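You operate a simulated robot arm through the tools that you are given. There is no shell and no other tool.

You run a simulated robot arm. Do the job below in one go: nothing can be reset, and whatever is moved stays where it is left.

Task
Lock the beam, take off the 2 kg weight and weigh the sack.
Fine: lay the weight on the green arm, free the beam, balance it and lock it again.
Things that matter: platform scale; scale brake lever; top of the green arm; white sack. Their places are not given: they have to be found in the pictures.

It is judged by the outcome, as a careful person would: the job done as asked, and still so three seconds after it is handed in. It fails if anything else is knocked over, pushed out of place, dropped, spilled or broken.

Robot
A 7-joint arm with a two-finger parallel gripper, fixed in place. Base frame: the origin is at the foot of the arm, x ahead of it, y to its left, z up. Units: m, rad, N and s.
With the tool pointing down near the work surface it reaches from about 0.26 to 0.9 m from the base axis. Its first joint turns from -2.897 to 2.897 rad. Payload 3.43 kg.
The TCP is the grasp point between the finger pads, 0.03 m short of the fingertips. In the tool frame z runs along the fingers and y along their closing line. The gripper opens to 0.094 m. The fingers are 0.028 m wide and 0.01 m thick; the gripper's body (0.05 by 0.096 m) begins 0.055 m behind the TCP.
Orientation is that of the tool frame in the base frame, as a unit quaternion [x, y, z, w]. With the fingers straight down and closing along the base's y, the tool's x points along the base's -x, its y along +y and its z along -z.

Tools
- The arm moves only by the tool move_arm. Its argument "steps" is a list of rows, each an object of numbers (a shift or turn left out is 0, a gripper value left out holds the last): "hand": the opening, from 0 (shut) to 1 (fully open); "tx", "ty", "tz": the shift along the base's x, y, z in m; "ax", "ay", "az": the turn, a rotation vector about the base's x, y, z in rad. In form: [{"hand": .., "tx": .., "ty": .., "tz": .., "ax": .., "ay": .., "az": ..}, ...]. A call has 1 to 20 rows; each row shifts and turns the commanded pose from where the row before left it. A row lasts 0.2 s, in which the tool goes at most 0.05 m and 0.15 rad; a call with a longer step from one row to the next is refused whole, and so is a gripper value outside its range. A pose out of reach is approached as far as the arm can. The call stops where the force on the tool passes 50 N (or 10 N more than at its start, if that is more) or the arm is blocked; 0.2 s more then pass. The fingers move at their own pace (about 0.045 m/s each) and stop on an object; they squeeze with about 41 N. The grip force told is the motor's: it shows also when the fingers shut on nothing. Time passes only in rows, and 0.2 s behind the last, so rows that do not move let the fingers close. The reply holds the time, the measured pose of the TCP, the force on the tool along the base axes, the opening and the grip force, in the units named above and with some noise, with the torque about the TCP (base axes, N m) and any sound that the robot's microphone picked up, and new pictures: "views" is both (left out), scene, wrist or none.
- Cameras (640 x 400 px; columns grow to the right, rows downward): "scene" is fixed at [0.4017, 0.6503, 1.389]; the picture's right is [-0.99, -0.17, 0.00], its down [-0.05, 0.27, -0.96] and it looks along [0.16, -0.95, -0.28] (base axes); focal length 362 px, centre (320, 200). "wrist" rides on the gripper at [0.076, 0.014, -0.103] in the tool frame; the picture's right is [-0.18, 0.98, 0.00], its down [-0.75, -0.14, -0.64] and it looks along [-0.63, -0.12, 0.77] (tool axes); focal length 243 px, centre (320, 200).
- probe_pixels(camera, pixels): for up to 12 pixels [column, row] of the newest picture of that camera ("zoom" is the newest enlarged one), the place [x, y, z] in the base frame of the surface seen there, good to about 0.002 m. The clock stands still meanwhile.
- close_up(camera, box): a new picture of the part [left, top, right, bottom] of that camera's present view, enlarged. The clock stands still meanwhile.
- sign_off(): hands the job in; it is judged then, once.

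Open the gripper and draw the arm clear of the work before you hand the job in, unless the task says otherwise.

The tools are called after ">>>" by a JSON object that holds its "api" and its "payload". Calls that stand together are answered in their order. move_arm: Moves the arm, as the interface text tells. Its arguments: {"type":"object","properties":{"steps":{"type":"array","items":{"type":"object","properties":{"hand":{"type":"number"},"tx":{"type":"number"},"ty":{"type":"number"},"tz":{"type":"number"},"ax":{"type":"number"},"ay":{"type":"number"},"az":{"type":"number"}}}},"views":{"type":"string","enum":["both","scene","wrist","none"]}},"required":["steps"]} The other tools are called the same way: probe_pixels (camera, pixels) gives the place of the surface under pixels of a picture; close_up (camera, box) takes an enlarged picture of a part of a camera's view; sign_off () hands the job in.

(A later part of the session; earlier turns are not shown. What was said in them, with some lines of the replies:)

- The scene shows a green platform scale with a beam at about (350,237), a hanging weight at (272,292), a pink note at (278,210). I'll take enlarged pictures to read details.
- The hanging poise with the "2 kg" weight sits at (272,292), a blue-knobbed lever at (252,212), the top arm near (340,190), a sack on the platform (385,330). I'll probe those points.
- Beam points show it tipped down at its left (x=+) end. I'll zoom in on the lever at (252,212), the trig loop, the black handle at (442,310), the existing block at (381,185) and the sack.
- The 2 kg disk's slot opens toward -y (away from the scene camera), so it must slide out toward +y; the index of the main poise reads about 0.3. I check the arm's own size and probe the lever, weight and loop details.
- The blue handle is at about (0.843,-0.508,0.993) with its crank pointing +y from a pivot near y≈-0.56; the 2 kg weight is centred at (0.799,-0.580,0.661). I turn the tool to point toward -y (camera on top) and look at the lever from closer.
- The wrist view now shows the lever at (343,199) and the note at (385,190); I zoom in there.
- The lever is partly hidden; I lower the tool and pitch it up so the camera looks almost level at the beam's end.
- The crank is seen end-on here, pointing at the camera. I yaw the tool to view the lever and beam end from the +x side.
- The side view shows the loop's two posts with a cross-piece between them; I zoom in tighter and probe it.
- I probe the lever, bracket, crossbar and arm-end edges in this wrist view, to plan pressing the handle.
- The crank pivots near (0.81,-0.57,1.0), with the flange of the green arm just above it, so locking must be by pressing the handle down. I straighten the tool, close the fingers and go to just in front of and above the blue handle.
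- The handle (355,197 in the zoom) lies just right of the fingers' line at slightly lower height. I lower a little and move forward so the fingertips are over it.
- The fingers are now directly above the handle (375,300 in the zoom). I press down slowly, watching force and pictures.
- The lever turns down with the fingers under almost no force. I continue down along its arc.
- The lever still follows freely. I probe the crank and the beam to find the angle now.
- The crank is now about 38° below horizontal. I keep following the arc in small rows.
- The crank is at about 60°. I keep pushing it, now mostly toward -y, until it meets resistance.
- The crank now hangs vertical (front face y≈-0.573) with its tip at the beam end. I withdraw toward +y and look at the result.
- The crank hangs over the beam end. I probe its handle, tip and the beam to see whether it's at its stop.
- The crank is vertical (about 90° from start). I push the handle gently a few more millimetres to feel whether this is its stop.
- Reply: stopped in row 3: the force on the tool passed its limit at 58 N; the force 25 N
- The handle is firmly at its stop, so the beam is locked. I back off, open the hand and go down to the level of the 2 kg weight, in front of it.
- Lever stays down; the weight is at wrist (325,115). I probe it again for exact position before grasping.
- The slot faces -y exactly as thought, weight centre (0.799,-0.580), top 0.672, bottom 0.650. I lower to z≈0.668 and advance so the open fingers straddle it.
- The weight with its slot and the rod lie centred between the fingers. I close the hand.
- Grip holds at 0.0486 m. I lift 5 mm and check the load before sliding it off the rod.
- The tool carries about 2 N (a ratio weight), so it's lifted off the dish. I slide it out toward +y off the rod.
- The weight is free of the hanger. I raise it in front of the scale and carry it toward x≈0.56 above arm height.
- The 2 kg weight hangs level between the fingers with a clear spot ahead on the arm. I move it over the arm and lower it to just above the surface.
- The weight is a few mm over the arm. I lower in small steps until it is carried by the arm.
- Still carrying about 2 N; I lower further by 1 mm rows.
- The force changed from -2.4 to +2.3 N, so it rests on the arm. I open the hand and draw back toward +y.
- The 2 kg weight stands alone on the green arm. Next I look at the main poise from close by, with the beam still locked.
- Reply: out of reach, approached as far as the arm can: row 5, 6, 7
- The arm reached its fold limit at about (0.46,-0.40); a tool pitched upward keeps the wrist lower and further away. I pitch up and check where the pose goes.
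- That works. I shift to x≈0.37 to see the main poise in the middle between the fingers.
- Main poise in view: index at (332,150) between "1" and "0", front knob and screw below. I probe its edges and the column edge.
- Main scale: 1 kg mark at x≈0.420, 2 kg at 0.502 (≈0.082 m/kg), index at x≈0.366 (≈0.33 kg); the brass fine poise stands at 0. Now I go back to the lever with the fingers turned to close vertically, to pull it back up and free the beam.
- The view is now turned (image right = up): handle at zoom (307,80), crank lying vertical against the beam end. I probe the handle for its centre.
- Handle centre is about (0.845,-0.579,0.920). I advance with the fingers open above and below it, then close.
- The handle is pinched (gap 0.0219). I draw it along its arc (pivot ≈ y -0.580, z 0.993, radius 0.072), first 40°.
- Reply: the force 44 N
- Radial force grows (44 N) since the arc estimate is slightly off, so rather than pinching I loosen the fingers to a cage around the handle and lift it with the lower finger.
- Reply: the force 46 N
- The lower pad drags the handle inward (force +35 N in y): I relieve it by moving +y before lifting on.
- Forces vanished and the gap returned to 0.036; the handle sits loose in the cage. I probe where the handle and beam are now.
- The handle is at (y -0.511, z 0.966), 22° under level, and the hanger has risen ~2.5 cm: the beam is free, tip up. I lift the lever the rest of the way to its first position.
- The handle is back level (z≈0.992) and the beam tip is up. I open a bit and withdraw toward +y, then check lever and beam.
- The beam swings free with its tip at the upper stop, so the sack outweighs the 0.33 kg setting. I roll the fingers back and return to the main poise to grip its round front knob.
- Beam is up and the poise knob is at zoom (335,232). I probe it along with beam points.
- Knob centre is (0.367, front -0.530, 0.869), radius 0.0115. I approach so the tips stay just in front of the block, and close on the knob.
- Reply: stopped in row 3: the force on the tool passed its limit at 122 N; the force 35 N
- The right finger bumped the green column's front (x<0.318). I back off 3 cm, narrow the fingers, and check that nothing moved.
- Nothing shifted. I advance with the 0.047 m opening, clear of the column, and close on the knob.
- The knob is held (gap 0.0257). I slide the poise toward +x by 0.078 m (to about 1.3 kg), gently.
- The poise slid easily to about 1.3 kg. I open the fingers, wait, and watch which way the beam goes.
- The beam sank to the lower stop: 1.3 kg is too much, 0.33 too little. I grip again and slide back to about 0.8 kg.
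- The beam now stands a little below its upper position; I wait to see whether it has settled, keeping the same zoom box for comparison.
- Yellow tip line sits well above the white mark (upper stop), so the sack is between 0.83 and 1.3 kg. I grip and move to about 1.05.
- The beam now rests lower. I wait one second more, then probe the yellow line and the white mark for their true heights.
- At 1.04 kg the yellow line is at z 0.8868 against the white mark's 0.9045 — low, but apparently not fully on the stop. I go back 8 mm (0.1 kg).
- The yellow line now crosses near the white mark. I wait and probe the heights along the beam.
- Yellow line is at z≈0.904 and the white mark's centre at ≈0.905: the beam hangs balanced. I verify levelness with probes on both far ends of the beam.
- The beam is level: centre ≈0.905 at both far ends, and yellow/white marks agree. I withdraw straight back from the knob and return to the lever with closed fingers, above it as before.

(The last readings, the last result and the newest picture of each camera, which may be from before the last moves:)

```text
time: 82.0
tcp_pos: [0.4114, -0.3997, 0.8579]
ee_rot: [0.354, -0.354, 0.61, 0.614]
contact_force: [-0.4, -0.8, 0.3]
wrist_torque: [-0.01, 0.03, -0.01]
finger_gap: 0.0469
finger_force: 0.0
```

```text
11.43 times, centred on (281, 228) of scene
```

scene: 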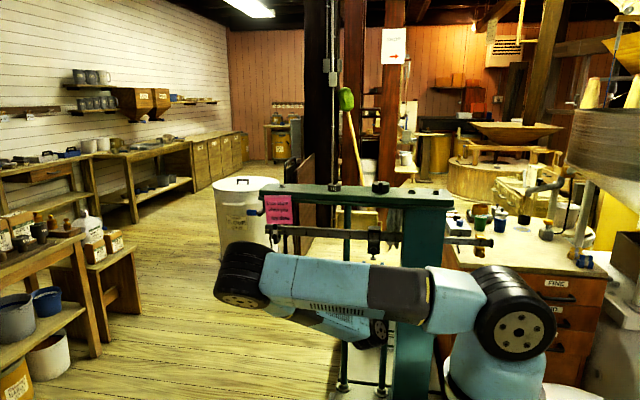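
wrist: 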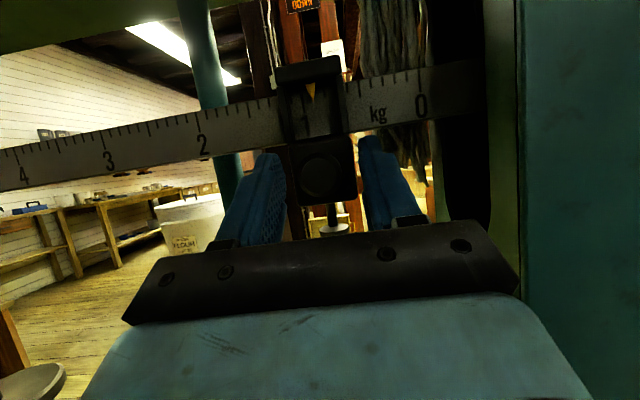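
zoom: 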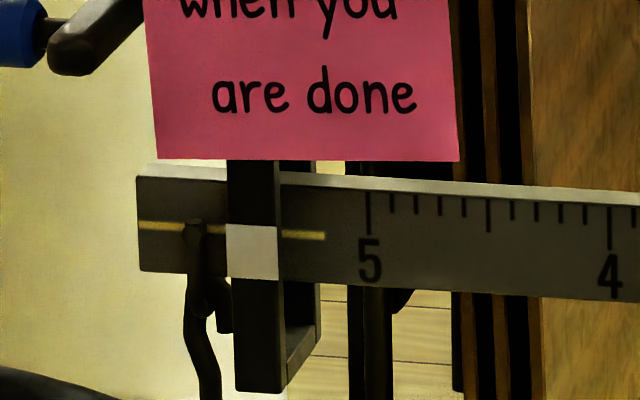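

The beam remained in balance. I take a few more probes of the marks to be sure, before going to the lever.

>>> {"api": "probe_pixels", "payload": {"camera": "zoom", "pixels": [[150, 226], [165, 226], [175, 227], [215, 229], [290, 234], [305, 235], [240, 252], [250, 252], [260, 252], [270, 252], [235, 252], [265, 252]]}}

>>> {"api": "move_arm", "payload": {"steps": [{"hand": 0, "tx": 0.04, "tz": 0.015}, {"tx": 0.04, "tz": 0.015, "ax": 0.13}, {"tx": 0.04, "tz": 0.015, "ax": 0.13}, {"tx": 0.04, "tz": 0.015, "ax": 0.13}, {"tx": 0.04, "tz": 0.015, "ax": 0.13}, {"tx": 0.04, "tz": 0.02}, {"tx": 0.04, "tz": 0.02}, {"tx": 0.04, "tz": 0.02}, {"tx": 0.04, "tz": 0.02}, {"tx": 0.04, "tz": 0.015}, {"tx": 0.035}, {}]}}

>>> {"api": "close_up", "payload": {"camera": "wrist", "box": [240, 80, 420, 240]}}

```text
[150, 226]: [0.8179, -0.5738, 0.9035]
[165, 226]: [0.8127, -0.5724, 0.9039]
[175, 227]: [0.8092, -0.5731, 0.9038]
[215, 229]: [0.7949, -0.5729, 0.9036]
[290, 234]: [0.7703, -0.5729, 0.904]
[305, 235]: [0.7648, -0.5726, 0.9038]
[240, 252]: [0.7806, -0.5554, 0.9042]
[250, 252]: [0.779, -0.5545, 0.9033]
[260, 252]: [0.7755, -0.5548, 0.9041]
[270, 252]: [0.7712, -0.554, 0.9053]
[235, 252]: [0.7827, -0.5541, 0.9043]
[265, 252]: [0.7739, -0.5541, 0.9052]
```

```text
time: 84.6
tcp_pos: [0.8501, -0.3997, 1.0278]
ee_rot: [0.501, -0.499, 0.498, 0.502]
contact_force: [-0.3, 0.0, 0.2]
wrist_torque: [0.05, 0.0, 0.04]
finger_gap: 0.0001
finger_force: 33.5
```

scene: 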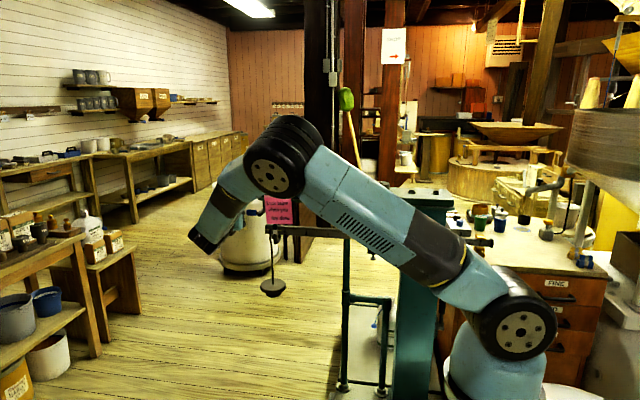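
wrist: 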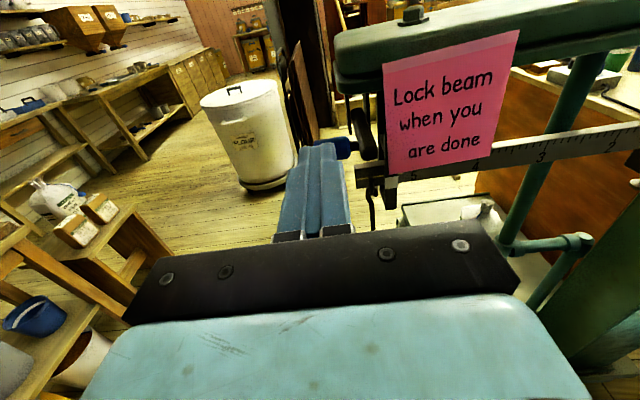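

```text
2.50 times, centred on (330, 160) of wrist
```

zoom: 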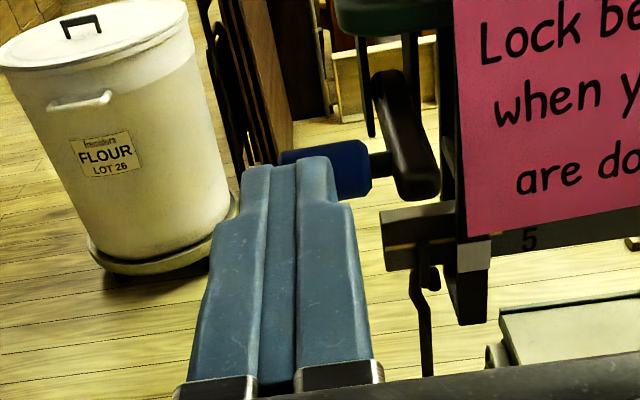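

Yellow 0.9038 versus white 0.9044: balanced within a millimetre. Now I move over the handle and press it down along its arc again.

>>> {"api": "move_arm", "payload": {"steps": [{"ty": -0.03, "tx": -0.002}, {"ty": -0.03, "tx": -0.001}, {"ty": -0.024}, {"tz": -0.008}, {"tz": -0.008}, {"tz": -0.008}, {"tz": -0.006}, {"tz": -0.006, "ty": -0.004}, {"tz": -0.006, "ty": -0.004}, {"tz": -0.006, "ty": -0.005}, {"tz": -0.006, "ty": -0.005}, {}]}}

>>> {"api": "close_up", "payload": {"camera": "wrist", "box": [240, 80, 420, 240]}}

```text
time: 87.2
tcp_pos: [0.8456, -0.5026, 0.9739]
ee_rot: [0.501, -0.499, 0.498, 0.502]
contact_force: [1.2, 0.1, 0.1]
wrist_torque: [0.02, 0.01, -0.01]
finger_gap: 0.0
finger_force: 32.8
```

scene: 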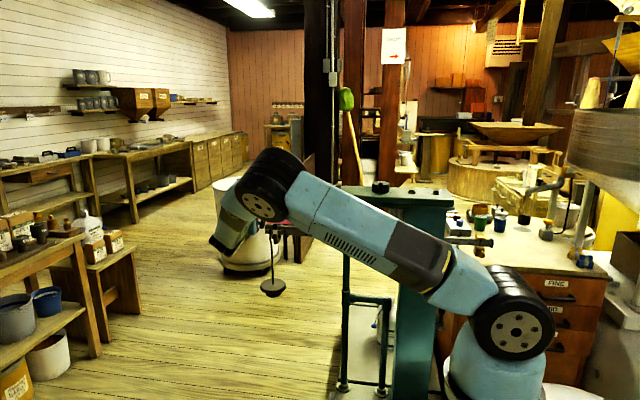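
wrist: 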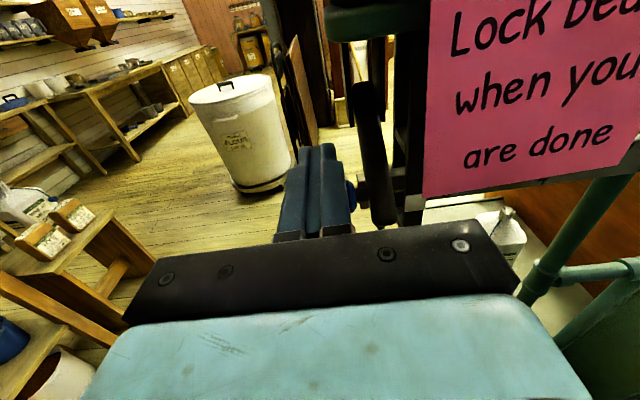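

```text
2.50 times, centred on (330, 160) of wrist
```

zoom: 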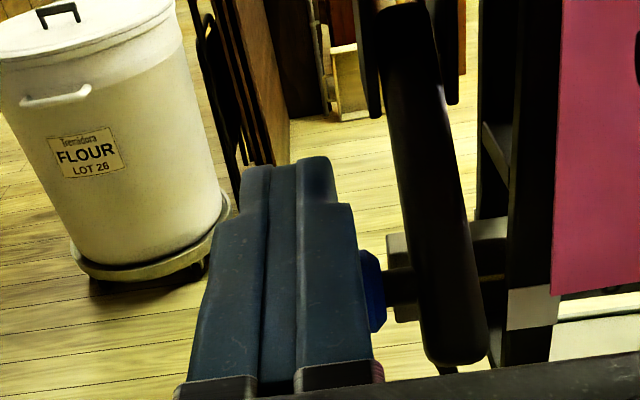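

Lever at about 38°, beam still at its level. I continue along the arc in small rows, watching force.

>>> {"api": "move_arm", "payload": {"steps": [{"tz": -0.005, "ty": -0.004}, {"tz": -0.005, "ty": -0.005}, {"tz": -0.004, "ty": -0.005}, {"tz": -0.004, "ty": -0.005}, {}], "views": "wrist"}}

>>> {"api": "close_up", "payload": {"camera": "wrist", "box": [240, 80, 420, 240]}}

>>> {"api": "close_up", "payload": {"camera": "scene", "box": [240, 200, 310, 250]}}

```text
time: 88.4
tcp_pos: [0.8459, -0.5207, 0.9567]
ee_rot: [0.501, -0.499, 0.498, 0.502]
contact_force: [0.1, -0.6, 0.0]
wrist_torque: [0.01, 0.0, 0.0]
finger_gap: 0.0
finger_force: 33.1
```

wrist: 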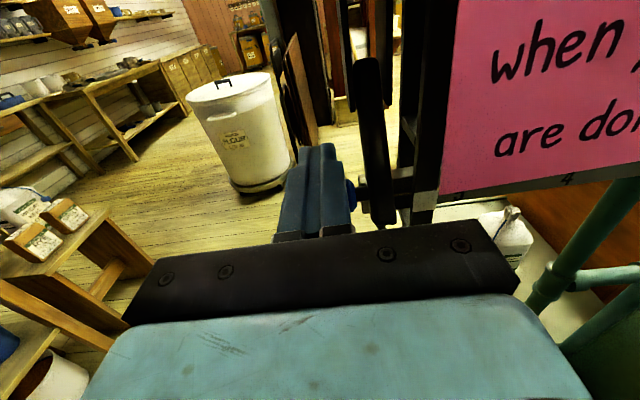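

```text
2.50 times, centred on (330, 160) of wrist
```

zoom: 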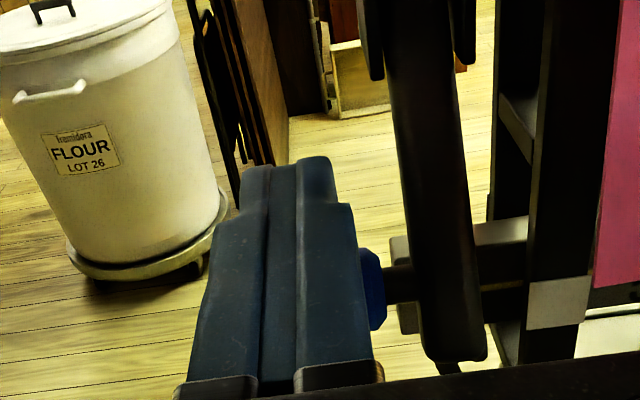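

```text
8.00 times, centred on (275, 225) of scene
```

zoom: 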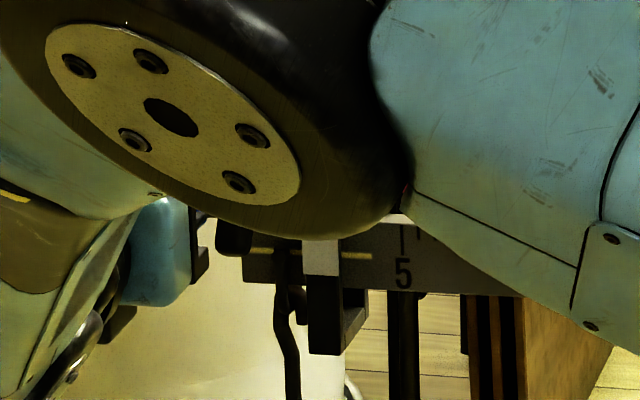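

Lever at 60°, beam untouched. I go on to vertical.

>>> {"api": "move_arm", "payload": {"steps": [{"tz": -0.003, "ty": -0.005}, {"tz": -0.003, "ty": -0.005}, {"tz": -0.002, "ty": -0.005}, {"tz": -0.002, "ty": -0.004}, {}, {}], "views": "wrist"}}

>>> {"api": "close_up", "payload": {"camera": "wrist", "box": [240, 80, 420, 240]}}

>>> {"api": "close_up", "payload": {"camera": "scene", "box": [240, 200, 310, 250]}}

```text
time: 89.8
tcp_pos: [0.8459, -0.5405, 0.945]
ee_rot: [0.502, -0.499, 0.498, 0.502]
contact_force: [0.6, 0.1, 0.2]
wrist_torque: [0.0, 0.01, -0.03]
finger_gap: 0.0001
finger_force: 33.4
```

wrist: 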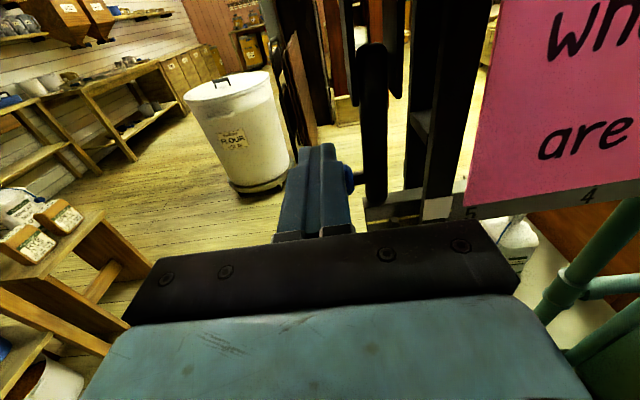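

```text
2.50 times, centred on (330, 160) of wrist
```

zoom: 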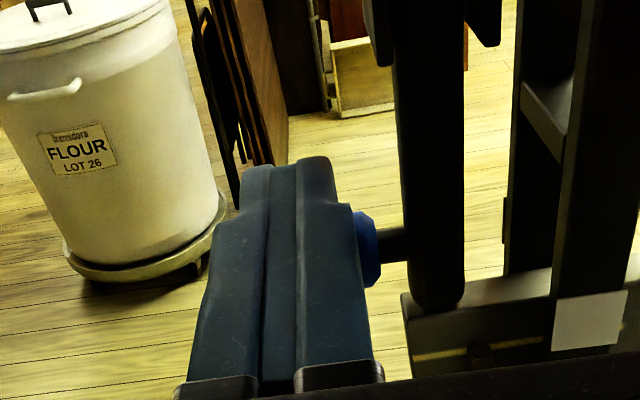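

```text
8.00 times, centred on (275, 225) of scene
```

zoom: 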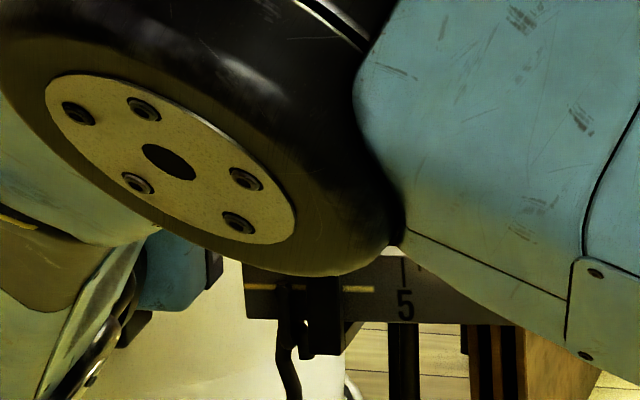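

The crank dropped to vertical, clamping the beam end down as in the first locked state. I withdraw and verify the lever and all else.

>>> {"api": "move_arm", "payload": {"steps": [{"ty": 0.03}, {"ty": 0.04}, {"ty": 0.04}, {"ty": 0.03}, {}]}}

>>> {"api": "close_up", "payload": {"camera": "wrist", "box": [310, 90, 430, 230]}}

>>> {"api": "probe_pixels", "payload": {"camera": "zoom", "pixels": [[285, 50], [285, 100], [285, 150], [235, 150], [330, 220], [300, 220], [420, 200]]}}

```text
time: 91.0
tcp_pos: [0.8471, -0.3998, 0.9448]
ee_rot: [0.501, -0.499, 0.497, 0.502]
contact_force: [-0.5, 1.4, -1.4]
wrist_torque: [0.01, 0.02, 0.02]
finger_gap: 0.0001
finger_force: 32.9
```

scene: 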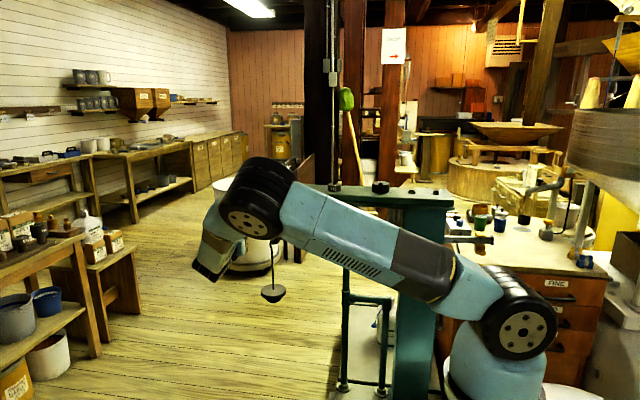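
wrist: 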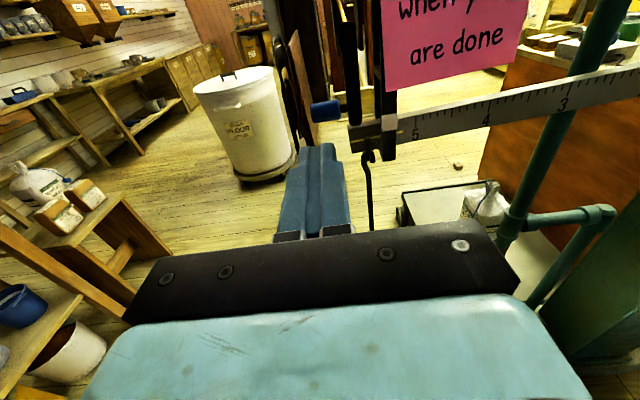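

```text
2.86 times, centred on (370, 160) of wrist
```

zoom: 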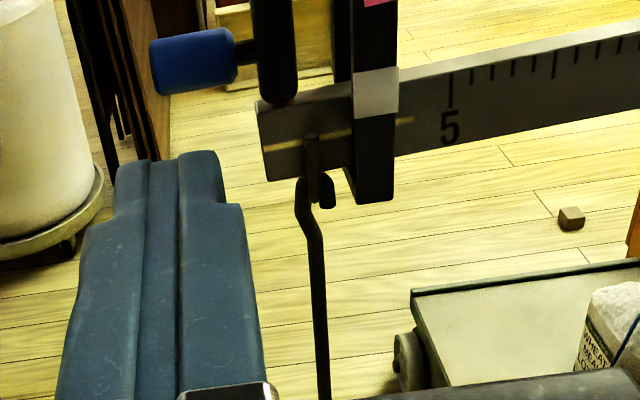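

```text
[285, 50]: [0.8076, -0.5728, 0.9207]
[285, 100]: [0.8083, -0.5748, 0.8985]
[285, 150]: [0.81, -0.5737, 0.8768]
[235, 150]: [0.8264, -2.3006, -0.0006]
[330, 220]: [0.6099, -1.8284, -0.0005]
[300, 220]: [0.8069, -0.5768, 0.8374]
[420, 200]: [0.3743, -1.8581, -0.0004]
```

The lever is at the same stop as before (face y≈-0.573) with the beam clamped. I open the hand and draw the arm up and away, then look over the scene.

>>> {"api": "move_arm", "payload": {"steps": [{"hand": 1, "ty": 0.04}, {"ty": 0.04}, {"ty": 0.04}, {"tz": 0.045, "ty": 0.01}, {"tz": 0.045}, {"tz": 0.045}, {"tz": 0.045}, {"tz": 0.045}, {"tz": 0.045}, {"tz": 0.04}, {}, {}]}}

>>> {"api": "close_up", "payload": {"camera": "scene", "box": [240, 170, 500, 330]}}

>>> {"api": "close_up", "payload": {"camera": "scene", "box": [244, 196, 308, 246]}}

```text
time: 93.6
tcp_pos: [0.8463, -0.2697, 1.2561]
ee_rot: [0.501, -0.499, 0.498, 0.502]
contact_force: [-0.2, -0.2, 0.2]
wrist_torque: [-0.02, 0.04, -0.02]
finger_gap: 0.0938
finger_force: 0.0
```

scene: 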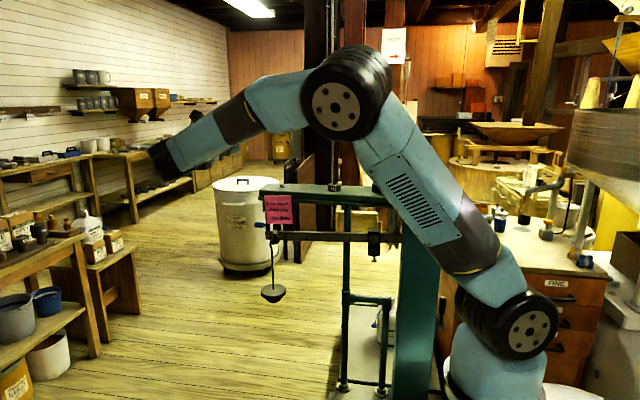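
wrist: 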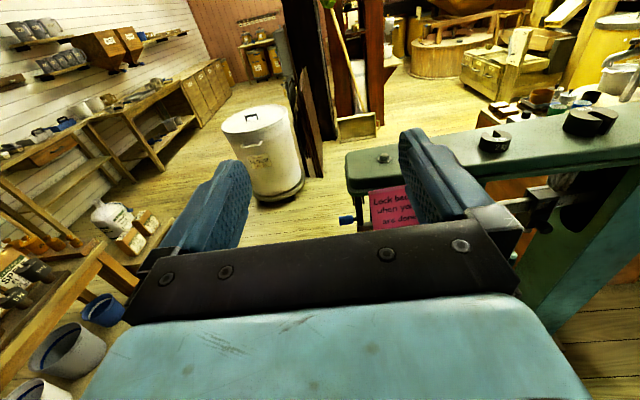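

```text
2.46 times, centred on (370, 250) of scene
```

zoom: 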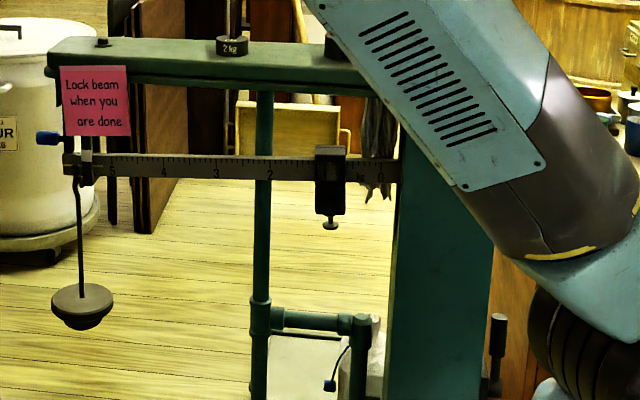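

```text
8.00 times, centred on (276, 221) of scene
```

zoom: 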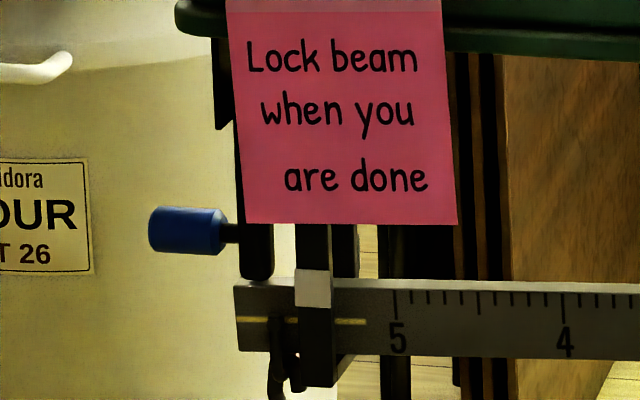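

Lever locked, 2 kg weight on the arm, hanger empty. One last check that the poise kept its place (should be x≈0.414).

>>> {"api": "close_up", "payload": {"camera": "scene", "box": [350, 220, 400, 265]}}

>>> {"api": "probe_pixels", "payload": {"camera": "scene", "pixels": [[368, 250], [379, 250], [373, 250], [334, 188]]}}

```text
8.89 times, centred on (375, 242) of scene
```

zoom: 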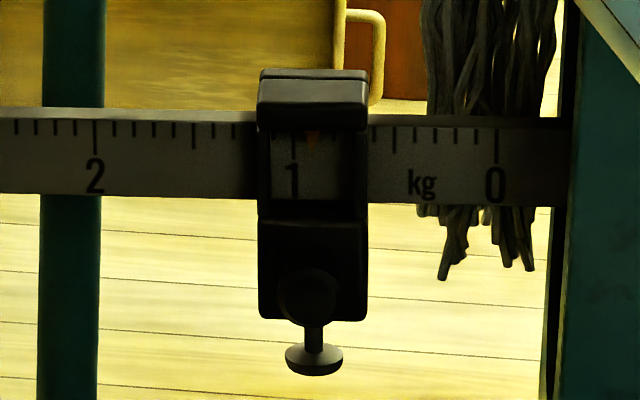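

```text
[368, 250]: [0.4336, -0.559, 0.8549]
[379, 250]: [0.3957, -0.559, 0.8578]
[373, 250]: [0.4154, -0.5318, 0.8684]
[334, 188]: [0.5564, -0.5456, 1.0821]
```

The poise is at x≈0.415 (reading about 0.91–0.93 kg), unchanged since balancing; the beam is locked, the weight stands on the arm, and the arm is clear with the hand open. I hand the job in.

>>> {"api": "sign_off", "payload": {}}

```text
The job is handed in.
```

The job is done and handed in: the sack weighs about 0.92 kg. That is read off the main poise, with the fine poise left at 0.

- **2 kg weight:** it is off the hanger and lying on top of the green arm, to the left of the 5 kg weight. The hanger is empty.
- **Balance:** with the beam free, its tip line settled within about 1 mm of the white mark, and both ends of the beam were level.
- **Lock:** the brake lever is back down at its stop, and the poise had not moved when I checked after locking. Locking presses the tip of the beam down, so it no longer hangs level.

While reaching for the main poise, one finger bumped the front of the green column, with a brief force of about 120 N. I checked right away and nothing had shifted.

The arm is drawn clear with the gripper open.
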